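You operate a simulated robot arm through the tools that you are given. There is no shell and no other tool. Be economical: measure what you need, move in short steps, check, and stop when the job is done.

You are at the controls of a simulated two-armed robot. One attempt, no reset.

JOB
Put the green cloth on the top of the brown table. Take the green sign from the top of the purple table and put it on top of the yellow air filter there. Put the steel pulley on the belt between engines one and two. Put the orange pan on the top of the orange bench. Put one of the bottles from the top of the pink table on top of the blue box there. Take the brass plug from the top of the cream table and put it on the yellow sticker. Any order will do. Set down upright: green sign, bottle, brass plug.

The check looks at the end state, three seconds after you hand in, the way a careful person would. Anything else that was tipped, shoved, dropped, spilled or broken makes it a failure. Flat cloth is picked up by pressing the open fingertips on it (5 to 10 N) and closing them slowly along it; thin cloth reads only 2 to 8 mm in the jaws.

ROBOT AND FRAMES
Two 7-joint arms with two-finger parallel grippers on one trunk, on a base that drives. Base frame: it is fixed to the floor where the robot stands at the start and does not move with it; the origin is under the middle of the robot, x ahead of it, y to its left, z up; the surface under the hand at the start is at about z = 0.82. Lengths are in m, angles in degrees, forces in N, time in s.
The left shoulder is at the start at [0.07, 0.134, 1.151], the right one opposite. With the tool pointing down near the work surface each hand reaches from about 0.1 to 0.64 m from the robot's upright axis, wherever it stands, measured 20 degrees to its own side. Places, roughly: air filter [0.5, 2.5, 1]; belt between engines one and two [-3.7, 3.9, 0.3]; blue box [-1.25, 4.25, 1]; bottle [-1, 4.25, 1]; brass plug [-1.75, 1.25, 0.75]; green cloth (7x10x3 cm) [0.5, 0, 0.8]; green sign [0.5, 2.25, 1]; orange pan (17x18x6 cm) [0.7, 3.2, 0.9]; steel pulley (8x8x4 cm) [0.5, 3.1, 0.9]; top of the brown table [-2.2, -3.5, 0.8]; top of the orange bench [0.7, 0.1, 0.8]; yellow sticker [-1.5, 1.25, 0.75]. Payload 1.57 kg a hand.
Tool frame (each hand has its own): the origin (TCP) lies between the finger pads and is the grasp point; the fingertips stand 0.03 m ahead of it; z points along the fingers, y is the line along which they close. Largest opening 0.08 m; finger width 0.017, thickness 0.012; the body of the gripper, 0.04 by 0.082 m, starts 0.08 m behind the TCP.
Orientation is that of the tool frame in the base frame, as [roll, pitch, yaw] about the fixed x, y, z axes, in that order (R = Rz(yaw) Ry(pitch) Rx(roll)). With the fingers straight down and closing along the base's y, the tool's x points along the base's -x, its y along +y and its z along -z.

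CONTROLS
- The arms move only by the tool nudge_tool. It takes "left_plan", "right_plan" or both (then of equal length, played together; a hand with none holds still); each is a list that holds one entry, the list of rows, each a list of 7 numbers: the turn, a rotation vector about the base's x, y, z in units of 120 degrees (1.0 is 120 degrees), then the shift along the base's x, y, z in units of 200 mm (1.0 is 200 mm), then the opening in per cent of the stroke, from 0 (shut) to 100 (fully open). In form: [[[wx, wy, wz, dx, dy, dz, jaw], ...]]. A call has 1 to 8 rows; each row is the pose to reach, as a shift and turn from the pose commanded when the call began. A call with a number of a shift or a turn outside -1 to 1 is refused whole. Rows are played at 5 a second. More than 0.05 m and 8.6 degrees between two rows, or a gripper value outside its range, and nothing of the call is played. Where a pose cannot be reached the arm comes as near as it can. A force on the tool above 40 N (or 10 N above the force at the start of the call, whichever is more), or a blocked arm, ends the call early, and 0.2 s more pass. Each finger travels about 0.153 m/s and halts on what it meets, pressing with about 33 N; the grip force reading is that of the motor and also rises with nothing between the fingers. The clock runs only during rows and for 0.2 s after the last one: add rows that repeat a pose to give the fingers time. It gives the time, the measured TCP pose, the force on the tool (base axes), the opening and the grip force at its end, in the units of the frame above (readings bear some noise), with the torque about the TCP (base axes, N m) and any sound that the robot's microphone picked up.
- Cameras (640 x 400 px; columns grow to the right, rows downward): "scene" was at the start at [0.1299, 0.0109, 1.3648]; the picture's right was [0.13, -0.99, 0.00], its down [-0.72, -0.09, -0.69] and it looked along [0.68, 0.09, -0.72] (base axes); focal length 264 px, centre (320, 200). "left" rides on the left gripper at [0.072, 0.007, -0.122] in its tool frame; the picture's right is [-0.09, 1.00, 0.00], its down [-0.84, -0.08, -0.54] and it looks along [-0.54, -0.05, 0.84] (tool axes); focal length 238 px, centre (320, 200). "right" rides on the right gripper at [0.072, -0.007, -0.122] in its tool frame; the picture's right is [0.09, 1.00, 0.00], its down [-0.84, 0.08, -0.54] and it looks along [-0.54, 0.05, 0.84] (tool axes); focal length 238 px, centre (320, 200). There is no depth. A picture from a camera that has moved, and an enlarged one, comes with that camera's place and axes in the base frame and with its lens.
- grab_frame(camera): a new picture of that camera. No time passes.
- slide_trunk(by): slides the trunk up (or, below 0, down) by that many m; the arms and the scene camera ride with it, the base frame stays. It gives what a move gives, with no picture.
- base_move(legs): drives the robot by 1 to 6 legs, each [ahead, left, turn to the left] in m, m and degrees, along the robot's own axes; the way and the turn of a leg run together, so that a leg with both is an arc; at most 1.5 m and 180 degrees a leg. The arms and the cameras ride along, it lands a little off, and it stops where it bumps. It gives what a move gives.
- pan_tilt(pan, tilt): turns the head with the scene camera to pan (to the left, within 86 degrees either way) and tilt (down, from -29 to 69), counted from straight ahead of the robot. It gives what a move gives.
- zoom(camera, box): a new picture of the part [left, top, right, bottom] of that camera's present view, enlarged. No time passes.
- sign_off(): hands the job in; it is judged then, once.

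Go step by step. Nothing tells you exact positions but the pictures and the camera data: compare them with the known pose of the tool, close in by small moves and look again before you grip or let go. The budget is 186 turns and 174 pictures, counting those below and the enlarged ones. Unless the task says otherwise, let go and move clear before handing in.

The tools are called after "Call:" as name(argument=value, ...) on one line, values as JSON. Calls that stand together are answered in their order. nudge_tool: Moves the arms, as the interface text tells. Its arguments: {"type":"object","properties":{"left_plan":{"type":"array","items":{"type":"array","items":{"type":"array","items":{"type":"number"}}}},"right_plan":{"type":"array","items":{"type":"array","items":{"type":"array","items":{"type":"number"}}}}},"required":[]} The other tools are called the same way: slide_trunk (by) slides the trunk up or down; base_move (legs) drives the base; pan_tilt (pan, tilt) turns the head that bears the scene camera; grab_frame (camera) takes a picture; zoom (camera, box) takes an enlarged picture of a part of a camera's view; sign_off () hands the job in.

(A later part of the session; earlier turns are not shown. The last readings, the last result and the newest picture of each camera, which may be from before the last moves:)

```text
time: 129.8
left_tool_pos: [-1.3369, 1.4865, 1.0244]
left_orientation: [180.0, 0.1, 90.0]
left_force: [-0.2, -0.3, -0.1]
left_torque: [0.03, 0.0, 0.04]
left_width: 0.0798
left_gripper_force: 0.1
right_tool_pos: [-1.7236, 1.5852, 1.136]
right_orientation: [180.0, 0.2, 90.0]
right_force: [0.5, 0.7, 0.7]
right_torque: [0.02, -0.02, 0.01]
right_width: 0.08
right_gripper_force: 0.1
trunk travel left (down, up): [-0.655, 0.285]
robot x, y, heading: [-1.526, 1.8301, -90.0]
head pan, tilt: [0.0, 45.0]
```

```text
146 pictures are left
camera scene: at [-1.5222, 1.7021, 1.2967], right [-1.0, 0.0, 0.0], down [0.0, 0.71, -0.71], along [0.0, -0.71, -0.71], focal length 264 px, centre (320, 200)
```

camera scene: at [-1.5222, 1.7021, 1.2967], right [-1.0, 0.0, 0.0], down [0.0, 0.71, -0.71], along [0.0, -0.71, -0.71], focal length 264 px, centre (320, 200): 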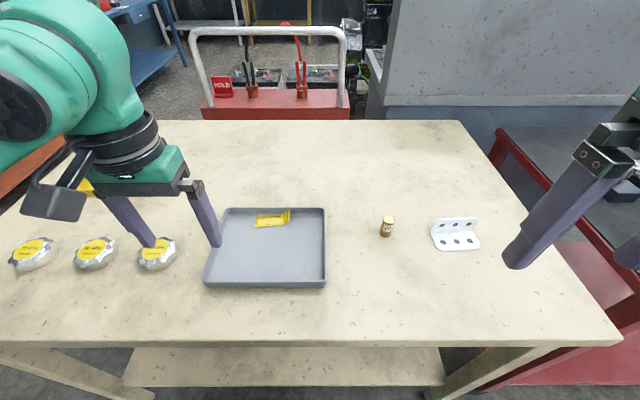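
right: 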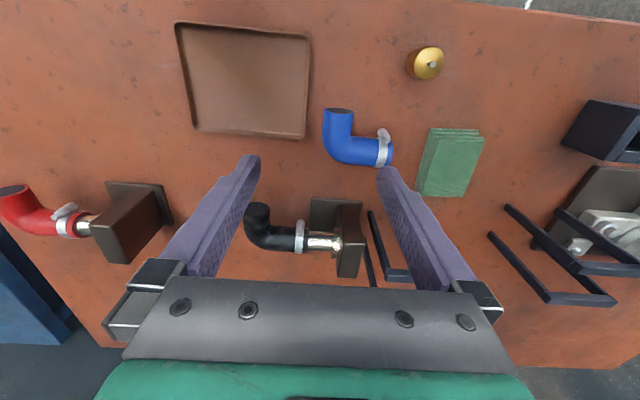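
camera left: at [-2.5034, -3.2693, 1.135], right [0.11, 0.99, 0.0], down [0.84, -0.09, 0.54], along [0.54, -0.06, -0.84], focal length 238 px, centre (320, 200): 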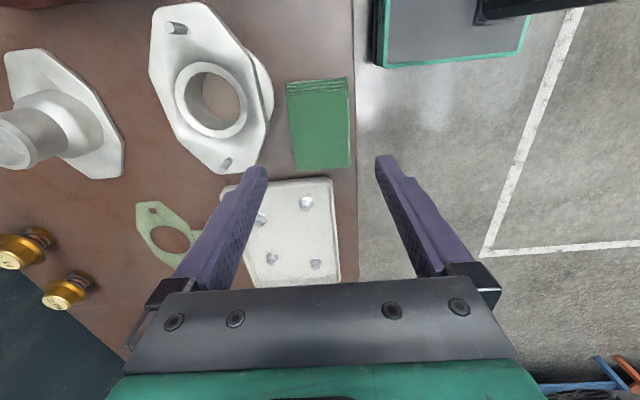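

The plug is near [-1.69, 1.286]. I'll bring the right hand over it in two moves and look with its camera.

Call:
nudge_tool(right_plan=[[[0, 0, 0, 0.02, -0.2, -0.1, 100], [0, 0, 0, 0.05, -0.4, -0.2, 100], [0, 0, 0, 0.08, -0.6, -0.3, 100], [0, 0, 0, 0.11, -0.8, -0.4, 100], [0, 0, 0, 0.14, -1.0, -0.5, 100], [0, 0, 0, 0.17, -1.0, -0.5, 100]]])

Call:
nudge_tool(right_plan=[[[0, 0, 0, 0, -0.2, 0, 100], [0, 0, 0, 0, -0.4, 0, 100], [0, 0, 0, 0, -0.48, -0.15, 100], [0, 0, 0, 0, -0.48, -0.3, 100], [0, 0, 0, 0, -0.48, -0.3, 100]]])

Call:
grab_frame(camera="right")

```text
time: 131.2
left_tool_pos: [-1.3358, 1.4884, 1.0239]
left_orientation: [180.0, 0.1, 89.9]
left_force: [0.1, 0.7, 0.5]
left_torque: [-0.03, 0.01, 0.04]
left_width: 0.08
left_gripper_force: 0.1
right_tool_pos: [-1.6903, 1.3864, 1.0366]
right_orientation: [179.9, 0.1, 90.0]
right_force: [0.9, 0.2, 0.1]
right_torque: [-0.01, 0.01, -0.01]
right_width: 0.0796
right_gripper_force: 0.0
trunk travel left (down, up): [-0.655, 0.285]
robot x, y, heading: [-1.5199, 1.837, -90.1]
head pan, tilt: [0.0, 45.0]
```

```text
time: 132.3
left_tool_pos: [-1.3342, 1.4877, 1.0235]
left_orientation: [-180.0, -0.1, 90.0]
left_force: [-0.1, 0.3, 0.5]
left_torque: [0.0, 0.03, 0.02]
left_width: 0.08
left_gripper_force: 0.1
right_tool_pos: [-1.6885, 1.2906, 0.9762]
right_orientation: [-180.0, 0.1, 90.0]
right_force: [0.7, 0.2, 0.1]
right_torque: [0.01, -0.02, 0.03]
right_width: 0.0802
right_gripper_force: 0.0
trunk travel left (down, up): [-0.655, 0.285]
robot x, y, heading: [-1.5234, 1.833, -90.1]
head pan, tilt: [0.0, 45.0]
```

```text
145 pictures are left
camera right: at [-1.6956, 1.3619, 1.0985], right [1.0, 0.09, 0.0], down [0.08, -0.84, 0.54], along [0.05, -0.54, -0.84], focal length 238 px, centre (320, 200)
```

right: 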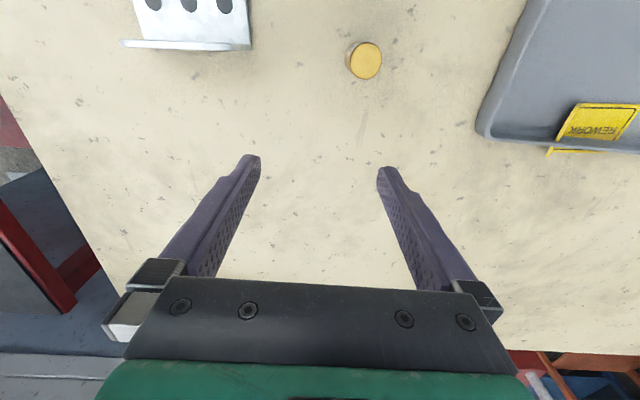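

The two views disagree at z = 0.75 but agree if the tabletop is at about z = 0.84. That puts the plug near [-1.66, 1.355] and the sticker near [-1.41, 1.315]. I'll recentre and check.

Call:
nudge_tool(right_plan=[[[0, 0, 0, 0.07, 0.16, 0, 100], [0, 0, 0, 0.14, 0.325, 0, 100], [0, 0, 0, 0.14, 0.325, 0, 100]]])

Call:
grab_frame(camera="right")

Call:
zoom(camera="scene", box=[190, 140, 510, 340])

```text
time: 133.2
left_tool_pos: [-1.3353, 1.486, 1.0242]
left_orientation: [-180.0, 0.0, 89.9]
left_force: [-0.1, -0.6, 0.1]
left_torque: [0.03, -0.04, -0.02]
left_width: 0.0801
left_gripper_force: 0.1
right_tool_pos: [-1.66, 1.3559, 0.9755]
right_orientation: [-179.9, 0.1, 89.9]
right_force: [0.0, 0.2, 0.3]
right_torque: [0.0, 0.0, -0.01]
right_width: 0.0801
right_gripper_force: 0.1
trunk travel left (down, up): [-0.655, 0.285]
robot x, y, heading: [-1.5224, 1.8314, -90.3]
head pan, tilt: [0.0, 45.0]
```

```text
144 pictures are left
camera right: at [-1.6667, 1.4263, 1.0979], right [1.0, 0.09, 0.0], down [0.08, -0.84, 0.54], along [0.05, -0.54, -0.84], focal length 238 px, centre (320, 200)
```

right: 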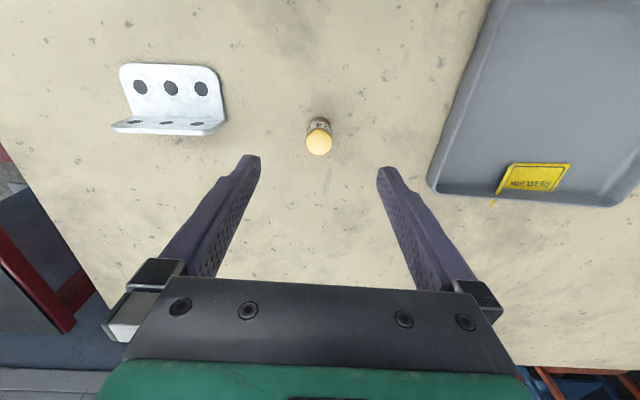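

```text
2.00 times, centred on (350, 240) of scene
camera zoom: at [-1.5223, 1.7013, 1.2966], right [-1.0, 0.0, 0.0], down [0.0, 0.71, -0.71], along [0.0, -0.71, -0.71], focal length 527 px, centre (260, 120)
```

zoom: 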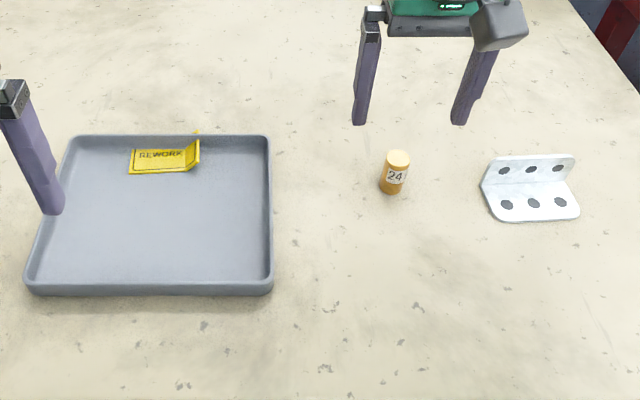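

The right hand is centred over the plug. The tabletop is at about z = 0.847 and the plug top at about 0.893, so I'll lower to TCP z = 0.89 and check.

Call:
nudge_tool(right_plan=[[[0, 0, 0, 0, 0, -0.15, 100], [0, 0, 0, 0, 0, -0.3, 100], [0, 0, 0, 0, 0, -0.42, 100], [0, 0, 0, 0, 0, -0.42, 100]]])

Call:
grab_frame(camera="right")

Call:
zoom(camera="scene", box=[300, 140, 460, 240])

```text
time: 134.2
left_tool_pos: [-1.3365, 1.4873, 1.024]
left_orientation: [180.0, -0.1, 90.0]
left_force: [0.7, -0.5, -0.2]
left_torque: [-0.01, 0.01, 0.03]
left_width: 0.0802
left_gripper_force: 0.1
right_tool_pos: [-1.6595, 1.3555, 0.8945]
right_orientation: [180.0, 0.1, 90.0]
right_force: [-0.5, 0.5, 0.1]
right_torque: [0.01, -0.02, -0.03]
right_width: 0.0799
right_gripper_force: 0.0
trunk travel left (down, up): [-0.655, 0.285]
robot x, y, heading: [-1.5222, 1.8338, -90.3]
head pan, tilt: [0.0, 45.0]
```

```text
142 pictures are left
camera right: at [-1.6666, 1.4267, 1.0155], right [1.0, 0.09, 0.0], down [0.08, -0.84, 0.54], along [0.05, -0.54, -0.84], focal length 238 px, centre (320, 200)
```

right: 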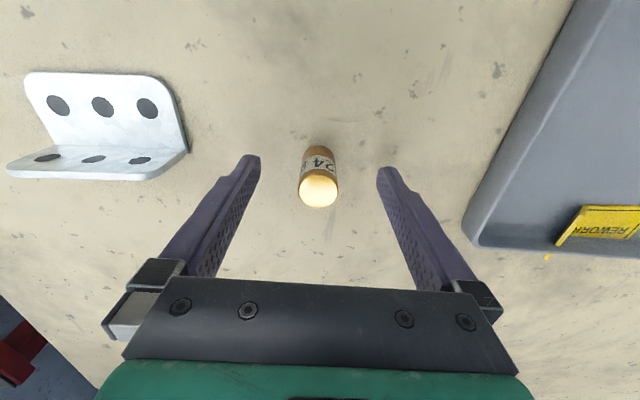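

```text
4.00 times, centred on (380, 190) of scene
camera zoom: at [-1.5221, 1.7021, 1.2967], right [-1.0, 0.0, 0.0], down [0.0, 0.71, -0.71], along [0.0, -0.71, -0.71], focal length 1054 px, centre (80, 240)
```

zoom: 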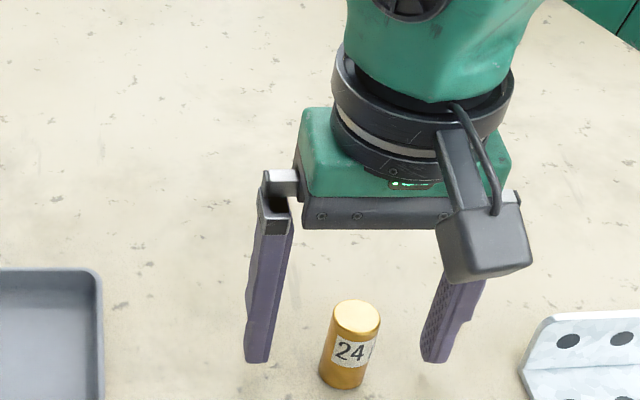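

The plug is centred between the fingers. I'll lower 7 mm and close gently.

Call:
nudge_tool(right_plan=[[[0, 0, 0, 0, 0, -0.035, 100], [0, 0, 0, 0, 0, -0.035, 70], [0, 0, 0, 0, 0, -0.035, 45], [0, 0, 0, 0, 0, -0.035, 30], [0, 0, 0, 0, 0, -0.035, 15], [0, 0, 0, 0, 0, -0.035, 0], [0, 0, 0, 0, 0, -0.035, 0]]])

Call:
grab_frame(camera="right")

```text
time: 135.8
left_tool_pos: [-1.3354, 1.4869, 1.0242]
left_orientation: [180.0, 0.0, 90.0]
left_force: [-0.2, 0.2, -0.3]
left_torque: [0.02, -0.02, 0.02]
left_width: 0.0799
left_gripper_force: 0.0
right_tool_pos: [-1.6608, 1.3553, 0.8863]
right_orientation: [180.0, 0.1, 90.0]
right_force: [0.1, 0.2, -0.3]
right_torque: [-0.01, 0.02, 0.0]
right_width: 0.0226
right_gripper_force: 33.8
trunk travel left (down, up): [-0.655, 0.285]
robot x, y, heading: [-1.5228, 1.831, -89.9]
head pan, tilt: [0.0, 45.0]
```

```text
140 pictures are left
camera right: at [-1.6674, 1.4269, 1.0081], right [1.0, 0.09, 0.0], down [0.08, -0.84, 0.54], along [0.05, -0.54, -0.84], focal length 238 px, centre (320, 200)
```

right: 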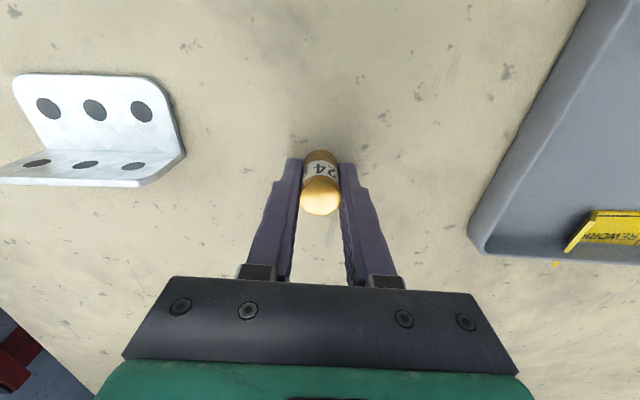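

The plug is gripped at 22.6 mm. I'll lift it and drive sideways so the hand comes over the sticker.

Call:
nudge_tool(right_plan=[[[0, 0, 0, 0, 0, 0.2, 0], [0, 0, 0, 0, 0, 0.4, 0], [0, 0, 0, 0, 0, 0.55, 0]]])

Call:
base_move(legs=[[0, 0.25, 0]])

Call:
grab_frame(camera="right")

Call:
zoom(camera="scene", box=[280, 120, 520, 270])

```text
time: 136.6
left_tool_pos: [-1.3346, 1.4876, 1.0245]
left_orientation: [-179.9, 0.0, 90.0]
left_force: [-0.1, -0.7, 0.0]
left_torque: [0.0, -0.01, 0.02]
left_width: 0.0799
left_gripper_force: 0.1
right_tool_pos: [-1.6607, 1.3551, 0.9944]
right_orientation: [179.9, 0.1, 90.0]
right_force: [0.2, 0.2, 0.3]
right_torque: [-0.02, 0.02, -0.05]
right_width: 0.0227
right_gripper_force: 33.1
trunk travel left (down, up): [-0.655, 0.285]
robot x, y, heading: [-1.5178, 1.8346, -90.1]
head pan, tilt: [0.0, 45.0]
```

```text
time: 138.4
left_tool_pos: [-1.0863, 1.4888, 1.0244]
left_orientation: [-180.0, 0.0, 90.3]
left_force: [-0.2, 0.3, -0.4]
left_torque: [-0.01, 0.01, -0.01]
left_width: 0.0799
left_gripper_force: 0.0
right_tool_pos: [-1.4087, 1.3528, 0.9951]
right_orientation: [179.7, 0.2, 90.2]
right_force: [-0.4, 0.1, 0.4]
right_torque: [-0.03, 0.01, 0.0]
right_width: 0.0225
right_gripper_force: 33.6
trunk travel left (down, up): [-0.655, 0.285]
robot x, y, heading: [-1.2757, 1.8325, -89.5]
head pan, tilt: [0.0, 45.0]
```

```text
139 pictures are left
camera right: at [-1.4167, 1.4245, 1.1174], right [1.0, 0.1, 0.0], down [0.08, -0.84, 0.54], along [0.05, -0.54, -0.84], focal length 238 px, centre (320, 200)
```

right: 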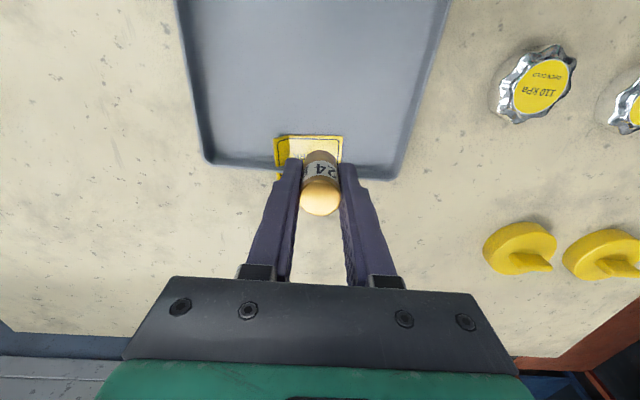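

```text
2.67 times, centred on (400, 195) of scene
camera zoom: at [-1.2739, 1.7023, 1.2966], right [-1.0, 0.0, 0.0], down [0.0, 0.71, -0.71], along [0.0, -0.71, -0.71], focal length 703 px, centre (107, 213)
```

zoom: 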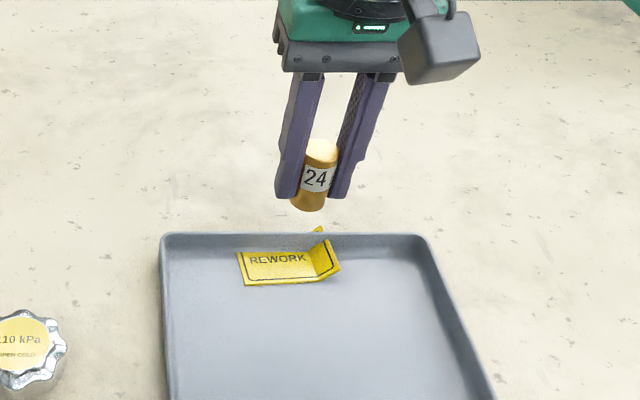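

The flat part of the sticker is centred at about [-1.405, 1.321] and its curled end is on the -x side. I'll move over it and down close.

Call:
nudge_tool(right_plan=[[[0, 0, 0, 0.035, -0.15, 0, 0], [0, 0, 0, 0.035, -0.15, -0.2, 0], [0, 0, 0, 0.035, -0.15, -0.38, 0], [0, 0, 0, 0.035, -0.15, -0.46, 0], [0, 0, 0, 0.035, -0.15, -0.46, 0]]])

Call:
grab_frame(camera="right")

Call:
zoom(camera="scene", box=[310, 160, 470, 260])

```text
time: 139.6
left_tool_pos: [-1.0859, 1.4902, 1.025]
left_orientation: [180.0, 0.0, 90.3]
left_force: [-0.1, 0.6, 0.4]
left_torque: [0.0, 0.01, 0.01]
left_width: 0.0797
left_gripper_force: 0.1
right_tool_pos: [-1.4028, 1.3232, 0.9047]
right_orientation: [-180.0, 0.1, 90.3]
right_force: [-0.7, -0.9, 0.3]
right_torque: [-0.01, -0.01, 0.02]
right_width: 0.0224
right_gripper_force: 33.0
trunk travel left (down, up): [-0.655, 0.285]
robot x, y, heading: [-1.2749, 1.8353, -89.6]
head pan, tilt: [0.0, 45.0]
```

```text
137 pictures are left
camera right: at [-1.4104, 1.3952, 1.0264], right [1.0, 0.1, 0.0], down [0.08, -0.84, 0.54], along [0.05, -0.54, -0.84], focal length 238 px, centre (320, 200)
```

right: 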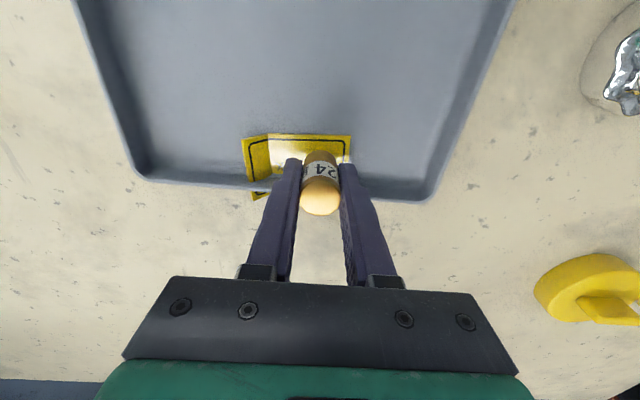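

```text
4.00 times, centred on (390, 210) of scene
camera zoom: at [-1.2734, 1.7026, 1.2967], right [-1.0, 0.0, 0.0], down [0.0, 0.71, -0.71], along [0.0, -0.71, -0.71], focal length 1054 px, centre (40, 160)
```

zoom: 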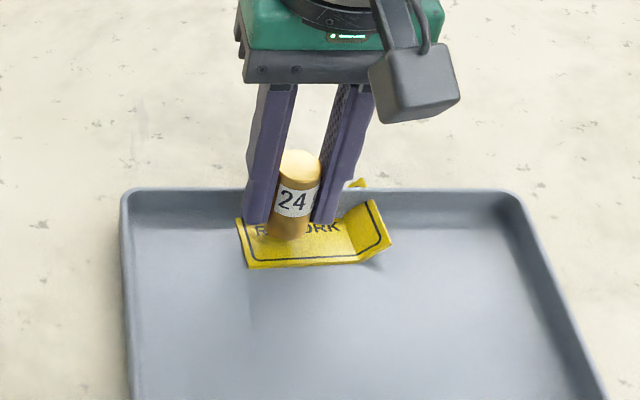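

The plug is centred above the flat sticker, about 13 mm up. I'll lower it in fine steps.

Call:
nudge_tool(right_plan=[[[0, 0, 0, -0.01, 0, -0.03, 0], [0, 0, 0, -0.01, 0, -0.045, 0], [0, 0, 0, -0.01, 0, -0.055, 0], [0, 0, 0, -0.01, 0, -0.055, 0]]])

```text
time: 140.6
left_tool_pos: [-1.0864, 1.4884, 1.0237]
left_orientation: [179.9, -0.1, 90.3]
left_force: [0.3, -0.6, -0.4]
left_torque: [0.0, 0.03, 0.05]
left_width: 0.08
left_gripper_force: 0.0
right_tool_pos: [-1.4053, 1.3247, 0.893]
right_orientation: [179.9, 0.0, 90.3]
right_force: [0.0, -0.2, 3.3]
right_torque: [-0.02, 0.02, 0.03]
right_width: 0.0226
right_gripper_force: 33.5
trunk travel left (down, up): [-0.655, 0.285]
robot x, y, heading: [-1.2713, 1.8322, -89.5]
head pan, tilt: [0.0, 45.0]
```

I read light contact at 3.3 N. I'll press 1 mm more, open slightly, pause and rise.

Call:
nudge_tool(right_plan=[[[0, 0, 0, 0, 0, -0.005, 0], [0, 0, 0, 0, 0, -0.005, 32], [0, 0, 0, 0, 0, -0.005, 38], [0, 0, 0, 0, 0, -0.005, 38], [0, 0, 0, 0, 0, 0.1, 38], [0, 0, 0, 0, 0, 0.3, 38], [0, 0, 0, 0, 0, 0.5, 60]]])

Call:
grab_frame(camera="right")

Call:
zoom(camera="scene", box=[310, 160, 470, 260])

```text
time: 142.2
left_tool_pos: [-1.0852, 1.4891, 1.0242]
left_orientation: [-180.0, 0.2, 90.2]
left_force: [0.0, -0.3, -0.2]
left_torque: [-0.01, -0.03, 0.01]
left_width: 0.0801
left_gripper_force: 0.1
right_tool_pos: [-1.4042, 1.3232, 0.9918]
right_orientation: [180.0, 0.2, 90.3]
right_force: [0.2, -0.1, 0.5]
right_torque: [0.0, -0.01, -0.02]
right_width: 0.048
right_gripper_force: 0.0
trunk travel left (down, up): [-0.655, 0.285]
robot x, y, heading: [-1.2705, 1.8338, -89.5]
head pan, tilt: [0.0, 45.0]
```

```text
135 pictures are left
camera right: at [-1.4108, 1.3954, 1.1142], right [1.0, 0.1, 0.0], down [0.08, -0.84, 0.54], along [0.05, -0.54, -0.84], focal length 238 px, centre (320, 200)
```

right: 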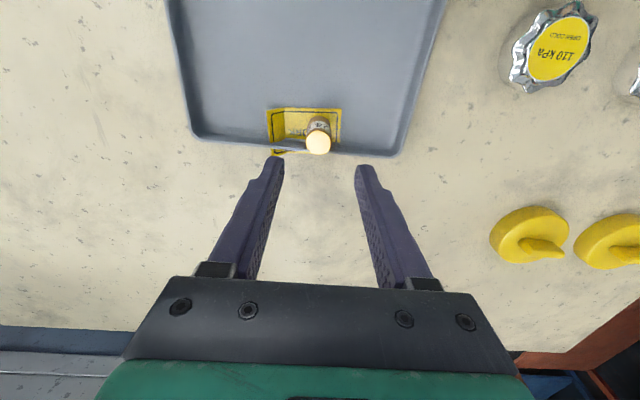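

```text
4.00 times, centred on (390, 210) of scene
camera zoom: at [-1.2727, 1.7029, 1.2967], right [-1.0, 0.0, 0.0], down [0.0, 0.71, -0.71], along [0.0, -0.71, -0.71], focal length 1054 px, centre (40, 160)
```

zoom: 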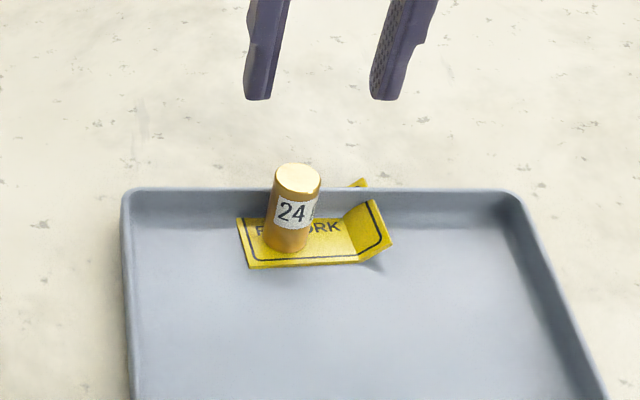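

The plug stands upright on the sticker. I'll tuck the arms and drive to the pink table.

Call:
nudge_tool(right_plan=[[[0, 0, 0, 0, 0.1, 0.2, 100], [0, 0, 0, 0, 0.3, 0.3, 100], [0, 0, 0, 0, 0.5, 0.4, 100], [0, 0, 0, 0, 0.7, 0.5, 100]]], left_plan=[[[0, 0, 0, 0, 0, 0.2, 100], [0, 0, 0, 0, 0, 0.4, 100], [0, 0, 0, 0, 0, 0.5, 100], [0, 0, 0, 0, 0, 0.5, 100]]])

Call:
base_move(legs=[[-0.6, 0, 0], [0, 0, 179]])

Call:
pan_tilt(pan=0, tilt=25)

Call:
grab_frame(camera="scene")

```text
time: 143.2
left_tool_pos: [-1.0853, 1.4905, 1.1233]
left_orientation: [-179.9, 0.1, 90.3]
left_force: [0.0, 1.1, 0.6]
left_torque: [-0.01, -0.02, 0.02]
left_width: 0.08
left_gripper_force: 0.1
right_tool_pos: [-1.4052, 1.4662, 1.0924]
right_orientation: [-180.0, 0.1, 90.3]
right_force: [0.6, -0.4, -0.1]
right_torque: [-0.03, 0.02, -0.02]
right_width: 0.08
right_gripper_force: 0.2
trunk travel left (down, up): [-0.655, 0.285]
robot x, y, heading: [-1.2717, 1.8286, -90.0]
head pan, tilt: [0.0, 45.0]
```

```text
time: 153.9
left_tool_pos: [-1.4722, 2.7692, 1.1232]
left_orientation: [180.0, 0.0, -88.2]
left_force: [-0.4, -0.4, -0.5]
left_torque: [0.04, -0.02, 0.02]
left_width: 0.08
left_gripper_force: 0.1
right_tool_pos: [-1.1537, 2.8013, 1.0923]
right_orientation: [180.0, 0.1, -88.3]
right_force: [0.1, 0.0, 0.5]
right_torque: [-0.04, -0.03, -0.04]
right_width: 0.0801
right_gripper_force: 0.0
trunk travel left (down, up): [-0.655, 0.285]
robot x, y, heading: [-1.2747, 2.4272, 91.7]
head pan, tilt: [0.0, 45.0]
```

```text
time: 154.8
left_tool_pos: [-1.4708, 2.7678, 1.1221]
left_orientation: [180.0, 0.1, -88.3]
left_force: [0.1, -0.2, 0.7]
left_torque: [-0.04, 0.04, 0.01]
left_width: 0.0803
left_gripper_force: 0.1
right_tool_pos: [-1.1544, 2.8021, 1.0925]
right_orientation: [-180.0, 0.2, -88.3]
right_force: [0.1, 0.1, -0.6]
right_torque: [-0.02, -0.02, -0.02]
right_width: 0.08
right_gripper_force: 0.1
trunk travel left (down, up): [-0.655, 0.285]
robot x, y, heading: [-1.2752, 2.4297, 91.5]
head pan, tilt: [0.0, 25.0]
```

```text
133 pictures are left
camera scene: at [-1.2798, 2.5726, 1.3272], right [1.0, 0.03, 0.0], down [0.01, -0.42, -0.91], along [-0.03, 0.91, -0.42], focal length 264 px, centre (320, 200)
```

scene: 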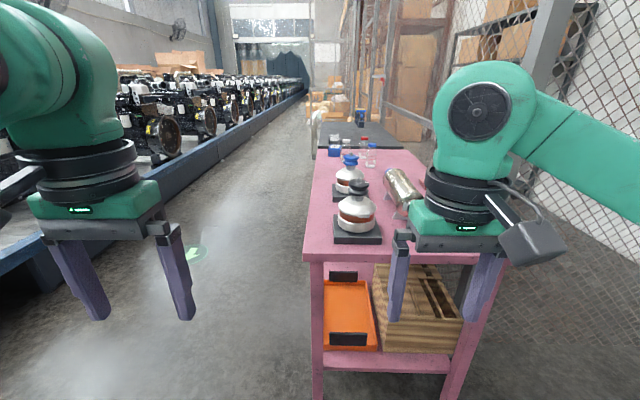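

The pink table runs along y, with bottles and the box at its far end. I'll go around on its open -x side and face it there.

Call:
base_move(legs=[[0, 0.8, -1.5], [1.0, 0, 0], [0.8, 0, 0], [0, 0, -90]])

Call:
pan_tilt(pan=0, tilt=35)

Call:
grab_frame(camera="scene")

```text
time: 171.6
left_tool_pos: [-1.7034, 4.4092, 1.1226]
left_orientation: [180.0, 0.0, 178.3]
left_force: [-0.3, 0.2, 0.0]
left_torque: [0.03, 0.01, 0.01]
left_width: 0.0797
left_gripper_force: 0.1
right_tool_pos: [-1.6916, 4.0899, 1.092]
right_orientation: [-180.0, 0.1, 178.2]
right_force: [0.4, 0.1, 0.5]
right_torque: [-0.02, -0.02, -0.01]
right_width: 0.0803
right_gripper_force: 0.0
trunk travel left (down, up): [-0.655, 0.285]
robot x, y, heading: [-2.0536, 4.2315, -1.9]
head pan, tilt: [0.0, 25.0]
```

```text
time: 172.3
left_tool_pos: [-1.7045, 4.4084, 1.1226]
left_orientation: [-180.0, 0.0, 178.3]
left_force: [-0.9, 0.1, 0.6]
left_torque: [0.02, -0.01, 0.02]
left_width: 0.0801
left_gripper_force: 0.0
right_tool_pos: [-1.6907, 4.0893, 1.0937]
right_orientation: [-180.0, 0.1, 178.2]
right_force: [-0.4, 0.6, 0.6]
right_torque: [0.05, 0.03, -0.01]
right_width: 0.0798
right_gripper_force: 0.1
trunk travel left (down, up): [-0.655, 0.285]
robot x, y, heading: [-2.0541, 4.2343, -1.9]
head pan, tilt: [0.0, 35.0]
```

```text
132 pictures are left
camera scene: at [-1.9168, 4.2307, 1.3115], right [-0.03, -1.0, 0.0], down [-0.57, 0.02, -0.82], along [0.82, -0.03, -0.57], focal length 264 px, centre (320, 200)
```

scene: 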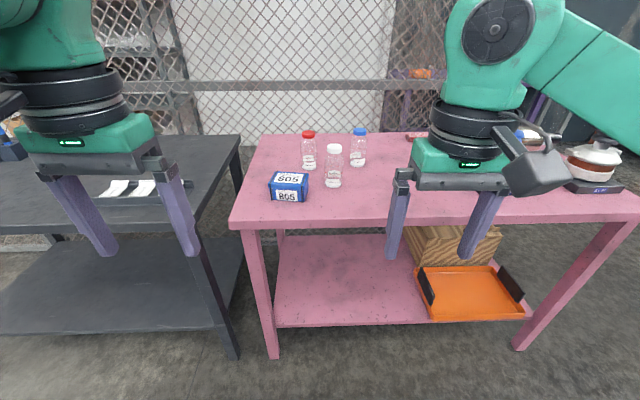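

I can see the blue box "805" and three bottles. I'll move in so that the left hand can reach both.

Call:
base_move(legs=[[0, -0.13, 1.9], [0.28, 0, 0]])

Call:
pan_tilt(pan=10, tilt=42)

Call:
grab_frame(camera="scene")

Call:
grab_frame(camera="left")

```text
time: 175.2
left_tool_pos: [-1.4306, 4.2873, 1.1226]
left_orientation: [180.0, 0.1, 179.7]
left_force: [-1.0, 0.2, 0.9]
left_torque: [0.02, 0.03, 0.01]
left_width: 0.0799
left_gripper_force: 0.1
right_tool_pos: [-1.4084, 3.9668, 1.0922]
right_orientation: [180.0, 0.1, 179.7]
right_force: [-0.5, -0.3, -0.1]
right_torque: [0.03, 0.0, 0.03]
right_width: 0.08
right_gripper_force: 0.0
trunk travel left (down, up): [-0.655, 0.285]
robot x, y, heading: [-1.7733, 4.1037, -0.4]
head pan, tilt: [0.0, 35.0]
```

```text
time: 175.9
left_tool_pos: [-1.4302, 4.2868, 1.122]
left_orientation: [-180.0, 0.0, 179.7]
left_force: [-0.2, 0.8, -0.9]
left_torque: [0.02, 0.03, -0.02]
left_width: 0.0799
left_gripper_force: 0.1
right_tool_pos: [-1.408, 3.9686, 1.0919]
right_orientation: [-179.9, 0.1, 179.7]
right_force: [0.1, -0.4, 0.1]
right_torque: [-0.01, 0.0, -0.01]
right_width: 0.0801
right_gripper_force: 0.1
trunk travel left (down, up): [-0.655, 0.285]
robot x, y, heading: [-1.7756, 4.1009, -0.2]
head pan, tilt: [10.0, 42.0]
```

```text
131 pictures are left
camera scene: at [-1.6426, 4.1172, 1.3009], right [0.17, -0.99, 0.0], down [-0.66, -0.11, -0.74], along [0.73, 0.12, -0.67], focal length 264 px, centre (320, 200)
```

scene: 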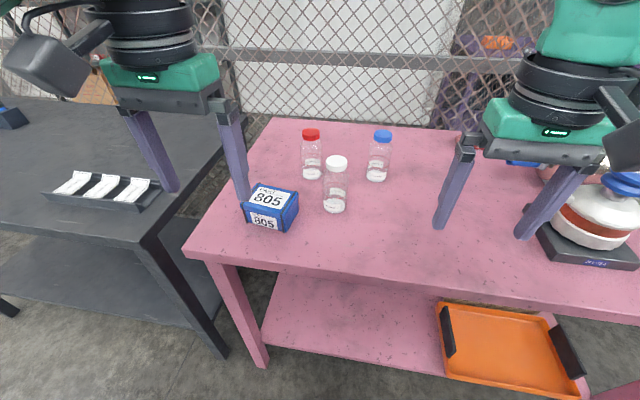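

```text
130 pictures are left
camera left: at [-1.5016, 4.2944, 1.2433], right [0.1, 1.0, 0.0], down [0.84, -0.08, 0.54], along [0.54, -0.05, -0.84], focal length 238 px, centre (320, 200)
```

left: 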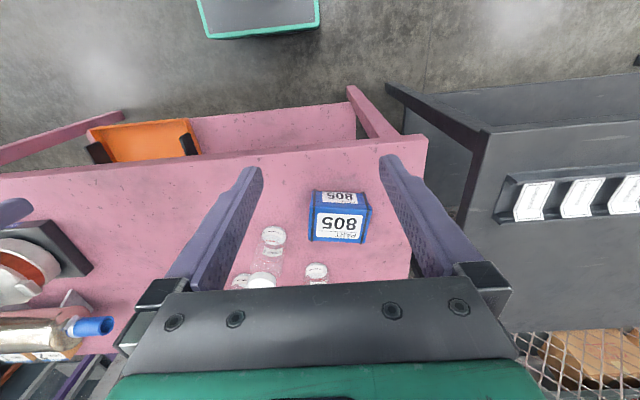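

Two views give the box top centre at [-1.218, 4.303, 0.90], the tabletop at z = 0.836, and the white-capped bottle at [-1.153, 4.157]. I'll move 0.1 m closer, then bring the left hand over the bottle.

Call:
base_move(legs=[[0.1, 0, 0]])

Call:
nudge_tool(left_plan=[[[0, 0, 0, 0.18, -0.15, 0, 100], [0, 0, 0, 0.36, -0.3, 0, 100], [0, 0, 0, 0.54, -0.45, 0, 100], [0, 0, 0, 0.7, -0.58, 0, 100], [0, 0, 0, 0.82, -0.65, 0, 100], [0, 0, 0, 0.82, -0.65, 0, 100]]])

Call:
grab_frame(camera="left")

Call:
grab_frame(camera="scene")

```text
time: 177.0
left_tool_pos: [-1.3313, 4.2869, 1.1238]
left_orientation: [-180.0, 0.1, 179.7]
left_force: [0.4, -0.7, -0.3]
left_torque: [-0.04, -0.04, -0.01]
left_width: 0.0802
left_gripper_force: 0.0
right_tool_pos: [-1.3089, 3.9675, 1.0925]
right_orientation: [180.0, 0.2, 179.9]
right_force: [-0.6, -0.1, 0.3]
right_torque: [0.0, 0.0, 0.04]
right_width: 0.0801
right_gripper_force: 0.1
trunk travel left (down, up): [-0.655, 0.285]
robot x, y, heading: [-1.678, 4.1015, 0.0]
head pan, tilt: [10.0, 42.0]
```

```text
time: 178.4
left_tool_pos: [-1.1673, 4.1571, 1.1211]
left_orientation: [-180.0, 0.0, 179.6]
left_force: [0.0, 1.1, -0.1]
left_torque: [-0.02, -0.03, -0.01]
left_width: 0.0801
left_gripper_force: 0.2
right_tool_pos: [-1.3086, 3.9679, 1.0928]
right_orientation: [179.9, 0.2, 179.7]
right_force: [0.2, 0.4, -0.3]
right_torque: [0.0, 0.02, 0.0]
right_width: 0.0803
right_gripper_force: 0.0
trunk travel left (down, up): [-0.655, 0.285]
robot x, y, heading: [-1.6749, 4.1034, -0.2]
head pan, tilt: [10.0, 42.0]
```

```text
129 pictures are left
camera left: at [-1.2385, 4.1648, 1.242], right [0.1, 1.0, 0.0], down [0.84, -0.08, 0.54], along [0.54, -0.05, -0.84], focal length 238 px, centre (320, 200)
```

left: 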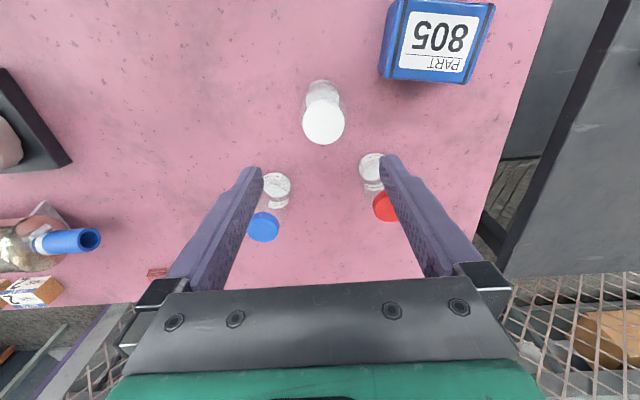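

```text
128 pictures are left
camera scene: at [-1.5436, 4.1177, 1.301], right [0.17, -0.99, 0.0], down [-0.66, -0.11, -0.74], along [0.73, 0.13, -0.67], focal length 264 px, centre (320, 200)
```

scene: 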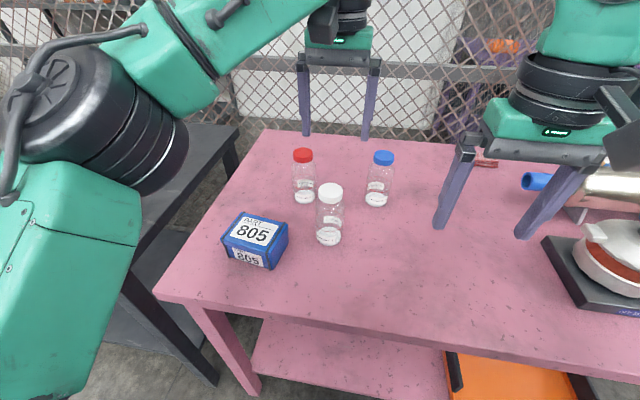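

The bottle is at about [-1.168, 4.163] with its top at z = 0.98. I'll lower the open hand part way and check centring.

Call:
nudge_tool(left_plan=[[[0, 0, 0, 0, 0.03, -0.2, 100], [0, 0, 0, 0, 0.03, -0.4, 100], [0, 0, 0, 0, 0.03, -0.52, 100], [0, 0, 0, 0, 0.03, -0.52, 100]]])

Call:
grab_frame(camera="left")

Call:
zoom(camera="scene", box=[210, 90, 450, 240])

```text
time: 179.4
left_tool_pos: [-1.1643, 4.1623, 1.0183]
left_orientation: [180.0, 0.1, 179.8]
left_force: [-0.5, 1.0, -0.2]
left_torque: [-0.01, 0.03, 0.02]
left_width: 0.0798
left_gripper_force: 0.0
right_tool_pos: [-1.307, 3.9668, 1.0919]
right_orientation: [-180.0, 0.2, 179.8]
right_force: [0.4, 1.0, 0.2]
right_torque: [-0.02, -0.02, 0.03]
right_width: 0.0799
right_gripper_force: 0.1
trunk travel left (down, up): [-0.655, 0.285]
robot x, y, heading: [-1.6722, 4.1014, -0.2]
head pan, tilt: [10.0, 42.0]
```

```text
127 pictures are left
camera left: at [-1.2372, 4.17, 1.1388], right [0.1, 1.0, 0.0], down [0.84, -0.08, 0.54], along [0.54, -0.05, -0.84], focal length 238 px, centre (320, 200)
```

left: 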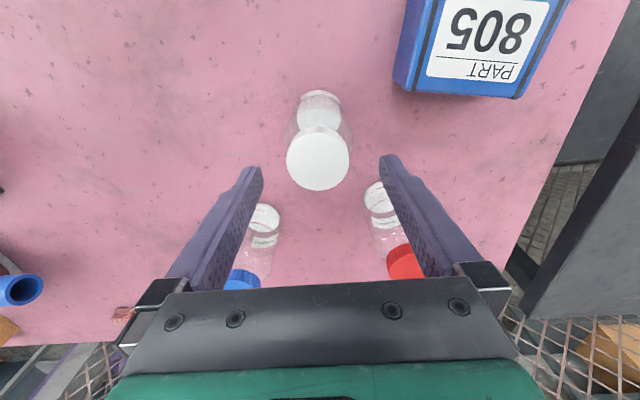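

```text
2.67 times, centred on (330, 165) of scene
camera zoom: at [-1.5432, 4.117, 1.301], right [0.17, -0.99, 0.0], down [-0.66, -0.11, -0.74], along [0.73, 0.13, -0.67], focal length 703 px, centre (293, 293)
```

zoom: 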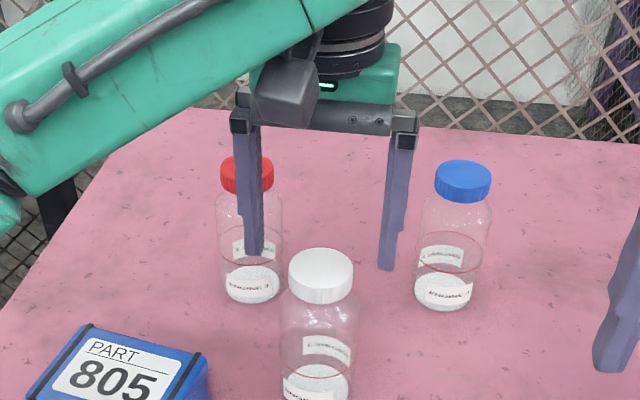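

The hand is centred over the bottle. I'll lower around its body to TCP z = 0.912 and close gently.

Call:
nudge_tool(left_plan=[[[0, 0, 0, -0.02, 0, -0.2, 100], [0, 0, 0, -0.02, 0, -0.4, 100], [0, 0, 0, -0.02, 0, -0.53, 100], [0, 0, 0, -0.02, 0, -0.53, 85], [0, 0, 0, -0.02, 0, -0.53, 72], [0, 0, 0, -0.02, 0, -0.53, 60], [0, 0, 0, -0.02, 0, -0.53, 0], [0, 0, 0, -0.02, 0, -0.53, 0]]])

Call:
grab_frame(camera="left")

```text
time: 181.2
left_tool_pos: [-1.169, 4.1641, 0.9123]
left_orientation: [-179.9, 0.0, 179.8]
left_force: [0.0, -0.2, -0.3]
left_torque: [0.01, 0.0, 0.0]
left_width: 0.0581
left_gripper_force: 33.0
right_tool_pos: [-1.3092, 3.9662, 1.0917]
right_orientation: [180.0, 0.0, 179.8]
right_force: [0.8, 0.3, 0.2]
right_torque: [-0.02, -0.01, -0.03]
right_width: 0.0799
right_gripper_force: 0.1
trunk travel left (down, up): [-0.655, 0.285]
robot x, y, heading: [-1.6802, 4.1021, -0.5]
head pan, tilt: [10.0, 42.0]
```

```text
125 pictures are left
camera left: at [-1.2406, 4.1709, 1.033], right [0.1, 1.0, 0.0], down [0.84, -0.08, 0.54], along [0.54, -0.05, -0.84], focal length 238 px, centre (320, 200)
```

left: 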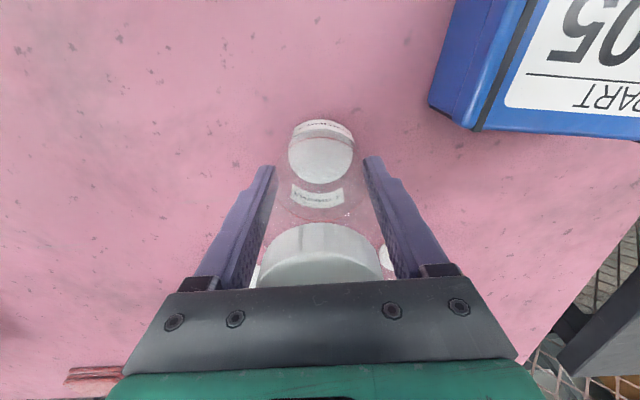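

The bottle is held at 58 mm. I'll lift it and carry it to above the box.

Call:
nudge_tool(left_plan=[[[0, 0, 0, 0, 0, 0.2, 0], [0, 0, 0, 0, 0, 0.4, 0], [0, 0, 0, 0, 0, 0.55, 0], [0, 0, 0, -0.07, 0.2, 0.55, 0], [0, 0, 0, -0.14, 0.4, 0.55, 0], [0, 0, 0, -0.21, 0.6, 0.55, 0], [0, 0, 0, -0.245, 0.695, 0.55, 0], [0, 0, 0, -0.245, 0.695, 0.55, 0]]])

Call:
grab_frame(camera="left")

Call:
zoom(camera="scene", box=[130, 130, 370, 280])

```text
time: 183.0
left_tool_pos: [-1.2173, 4.3009, 1.0241]
left_orientation: [-180.0, 0.1, 179.7]
left_force: [0.1, -0.5, -1.8]
left_torque: [0.0, 0.01, 0.0]
left_width: 0.0584
left_gripper_force: 32.8
right_tool_pos: [-1.307, 3.9673, 1.0932]
right_orientation: [179.9, 0.0, 179.8]
right_force: [0.9, -0.2, -0.9]
right_torque: [0.02, 0.0, 0.02]
right_width: 0.08
right_gripper_force: 0.0
trunk travel left (down, up): [-0.655, 0.285]
robot x, y, heading: [-1.6759, 4.1054, -0.5]
head pan, tilt: [10.0, 42.0]
```

```text
124 pictures are left
camera left: at [-1.2896, 4.3085, 1.1446], right [0.1, 1.0, 0.0], down [0.84, -0.08, 0.54], along [0.54, -0.05, -0.84], focal length 238 px, centre (320, 200)
```

left: 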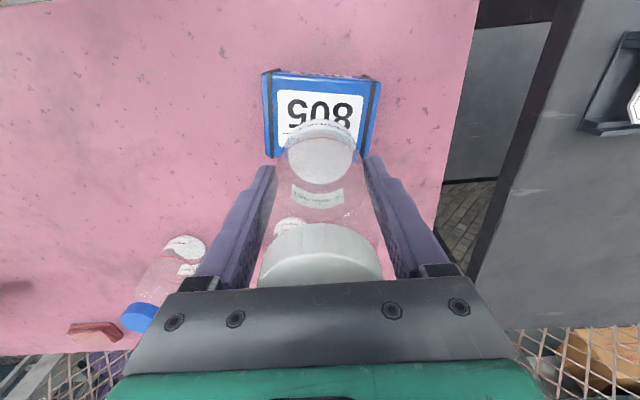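

```text
2.67 times, centred on (250, 205) of scene
camera zoom: at [-1.5427, 4.1163, 1.3009], right [0.17, -0.99, 0.0], down [-0.66, -0.11, -0.74], along [0.73, 0.13, -0.67], focal length 703 px, centre (507, 187)
```

zoom: 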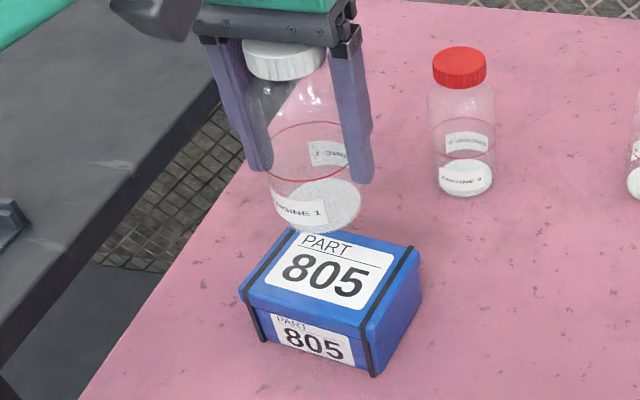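

The box top is centred at about [-1.230, 4.306, 0.906]. I'll shift over it and lower until just above contact.

Call:
nudge_tool(left_plan=[[[0, 0, 0, -0.063, 0.025, 0, 0], [0, 0, 0, -0.063, 0.025, -0.1, 0], [0, 0, 0, -0.063, 0.025, -0.2, 0], [0, 0, 0, -0.063, 0.025, -0.225, 0], [0, 0, 0, -0.063, 0.025, -0.225, 0]]])

Call:
grab_frame(camera="left")

Call:
zoom(camera="scene", box=[170, 150, 330, 250])

```text
time: 184.2
left_tool_pos: [-1.2313, 4.3057, 0.9776]
left_orientation: [-180.0, 0.1, 179.8]
left_force: [1.2, 0.4, -1.4]
left_torque: [0.02, 0.01, 0.0]
left_width: 0.0585
left_gripper_force: 33.3
right_tool_pos: [-1.3082, 3.9689, 1.0916]
right_orientation: [180.0, 0.1, 179.8]
right_force: [0.0, 0.2, 0.3]
right_torque: [0.03, -0.01, 0.04]
right_width: 0.0799
right_gripper_force: 0.1
trunk travel left (down, up): [-0.655, 0.285]
robot x, y, heading: [-1.6752, 4.1021, -0.4]
head pan, tilt: [10.0, 42.0]
```

```text
122 pictures are left
camera left: at [-1.3033, 4.3139, 1.0981], right [0.1, 1.0, 0.0], down [0.84, -0.08, 0.54], along [0.54, -0.05, -0.84], focal length 238 px, centre (320, 200)
```

left: 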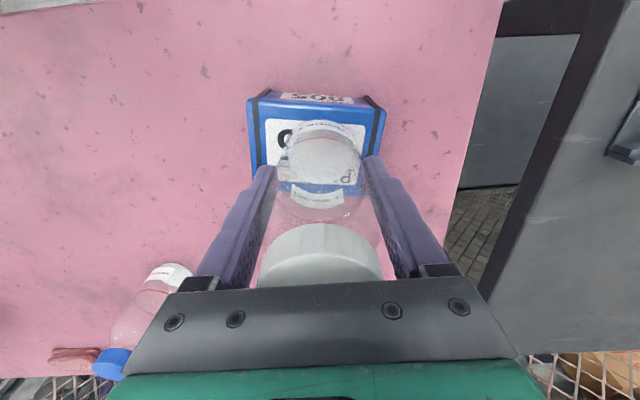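

```text
4.00 times, centred on (250, 200) of scene
camera zoom: at [-1.5429, 4.1169, 1.3009], right [0.17, -0.99, 0.0], down [-0.66, -0.11, -0.74], along [0.73, 0.13, -0.67], focal length 1054 px, centre (600, 200)
```

zoom: 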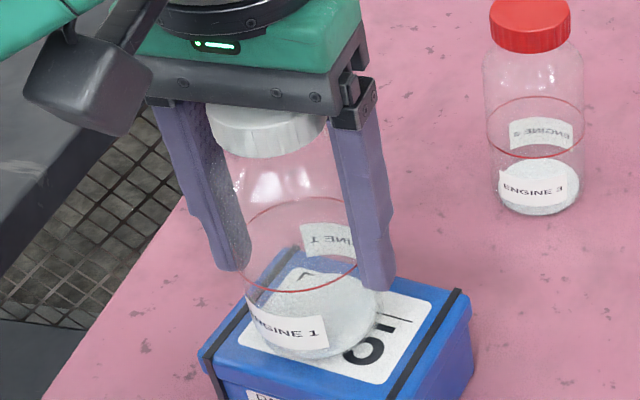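

Almost touching and well centred. I'll lower in fine steps until contact.

Call:
nudge_tool(left_plan=[[[0, 0, 0, 0, 0, -0.01, 0], [0, 0, 0, 0, 0, -0.02, 0], [0, 0, 0, 0, 0, -0.03, 0], [0, 0, 0, 0, 0, -0.03, 0]]])

```text
time: 185.2
left_tool_pos: [-1.232, 4.307, 0.973]
left_orientation: [180.0, 0.2, 179.8]
left_force: [1.8, 0.1, 6.9]
left_torque: [-0.03, 0.01, -0.01]
left_width: 0.0582
left_gripper_force: 33.4
right_tool_pos: [-1.3083, 3.9672, 1.0933]
right_orientation: [179.9, 0.1, 179.8]
right_force: [-0.7, 0.6, 0.1]
right_torque: [0.02, -0.02, -0.01]
right_width: 0.0802
right_gripper_force: 0.1
trunk travel left (down, up): [-0.655, 0.285]
robot x, y, heading: [-1.6754, 4.1025, -0.4]
head pan, tilt: [10.0, 42.0]
```

Contact is confirmed. I'll open slowly and rise straight up.

Call:
nudge_tool(left_plan=[[[0, 0, 0, 0, 0, 0, 80], [0, 0, 0, 0, 0, 0, 92], [0, 0, 0, 0, 0, 0, 100], [0, 0, 0, 0, 0, 0.1, 100], [0, 0, 0, 0, 0, 0.3, 100], [0, 0, 0, 0, 0, 0.5, 100], [0, 0, 0, 0, 0, 0.7, 100]]])

Call:
zoom(camera="scene", box=[130, 100, 450, 300])

```text
time: 186.8
left_tool_pos: [-1.2323, 4.307, 1.1112]
left_orientation: [179.9, 0.0, 179.8]
left_force: [-1.2, 0.1, 0.4]
left_torque: [-0.01, -0.01, 0.0]
left_width: 0.0798
left_gripper_force: 0.1
right_tool_pos: [-1.3095, 3.9673, 1.092]
right_orientation: [179.9, 0.2, 179.8]
right_force: [-0.4, -0.8, 1.2]
right_torque: [0.01, -0.03, 0.0]
right_width: 0.0802
right_gripper_force: 0.0
trunk travel left (down, up): [-0.655, 0.285]
robot x, y, heading: [-1.6746, 4.1028, -0.2]
head pan, tilt: [10.0, 42.0]
```

```text
2.00 times, centred on (290, 200) of scene
camera zoom: at [-1.5442, 4.1159, 1.301], right [0.17, -0.99, 0.0], down [-0.66, -0.11, -0.74], along [0.73, 0.13, -0.67], focal length 527 px, centre (380, 200)
```

zoom: 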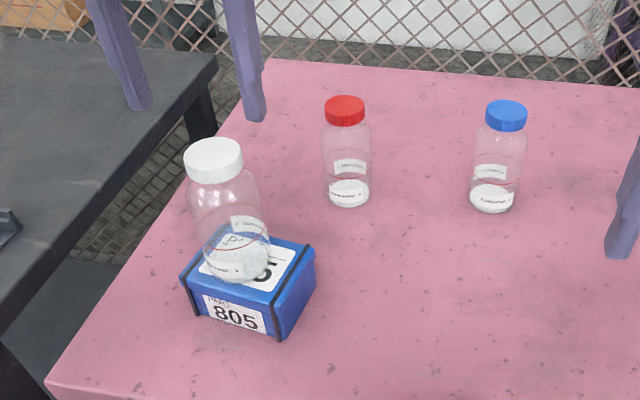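

The bottle stands upright on the box. I'll raise clear, back off, and drive around to face the purple table area near [0.5, 2.5].

Call:
nudge_tool(left_plan=[[[0, 0, 0, 0, 0, 0.2, 100], [0, 0, 0, 0, 0, 0.35, 100], [0, 0, 0, -0.2, 0, 0.35, 100], [0, 0, 0, -0.4, 0, 0.35, 100], [0, 0, 0, -0.5, 0, 0.35, 100]]])

Call:
base_move(legs=[[-0.4, 0, 0], [0, -0.9, 0], [0, -0.85, 0], [1.0, 0, 0]])

Call:
pan_tilt(pan=0, tilt=25)

Call:
grab_frame(camera="scene")

```text
time: 188.0
left_tool_pos: [-1.3312, 4.3061, 1.1808]
left_orientation: [-180.0, 0.0, 179.7]
left_force: [-0.3, 0.4, 0.0]
left_torque: [-0.02, -0.02, 0.02]
left_width: 0.0801
left_gripper_force: 0.2
right_tool_pos: [-1.3096, 3.9666, 1.0915]
right_orientation: [180.0, 0.1, 179.8]
right_force: [0.7, 0.0, -0.1]
right_torque: [-0.01, -0.01, -0.02]
right_width: 0.08
right_gripper_force: 0.0
trunk travel left (down, up): [-0.655, 0.285]
robot x, y, heading: [-1.6753, 4.1034, -0.3]
head pan, tilt: [10.0, 42.0]
```

```text
time: 203.9
left_tool_pos: [-0.7643, 2.5237, 1.1801]
left_orientation: [179.9, 0.1, 179.7]
left_force: [0.2, -0.2, -0.1]
left_torque: [-0.01, -0.01, 0.04]
left_width: 0.0799
left_gripper_force: 0.1
right_tool_pos: [-0.7413, 2.1847, 1.0925]
right_orientation: [-180.0, 0.1, 179.6]
right_force: [0.1, -0.1, 0.1]
right_torque: [0.03, 0.0, -0.03]
right_width: 0.08
right_gripper_force: 0.1
trunk travel left (down, up): [-0.655, 0.285]
robot x, y, heading: [-1.1077, 2.3203, -0.3]
head pan, tilt: [10.0, 42.0]
```

```text
time: 204.7
left_tool_pos: [-0.7637, 2.5244, 1.1809]
left_orientation: [-179.9, 0.0, 179.8]
left_force: [0.2, 0.7, 0.0]
left_torque: [-0.01, 0.02, 0.01]
left_width: 0.0802
left_gripper_force: 0.1
right_tool_pos: [-0.7415, 2.1838, 1.0932]
right_orientation: [-180.0, 0.1, 179.6]
right_force: [1.3, -0.7, 0.8]
right_torque: [0.02, 0.03, 0.03]
right_width: 0.08
right_gripper_force: 0.1
trunk travel left (down, up): [-0.655, 0.285]
robot x, y, heading: [-1.1089, 2.322, -0.1]
head pan, tilt: [0.0, 25.0]
```

```text
119 pictures are left
camera scene: at [-0.9664, 2.3193, 1.3272], right [-0.01, -1.0, 0.0], down [-0.42, 0.0, -0.91], along [0.91, -0.01, -0.42], focal length 264 px, centre (320, 200)
```

scene: 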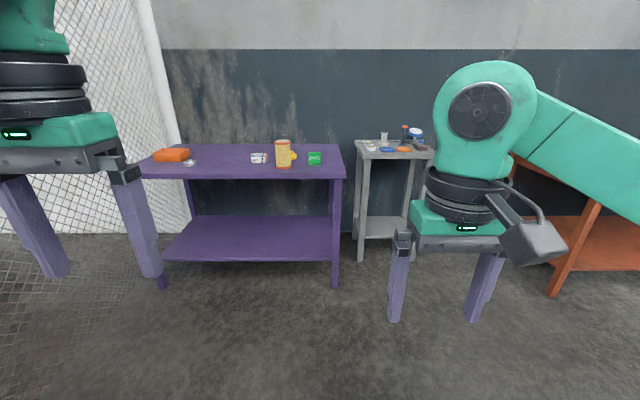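

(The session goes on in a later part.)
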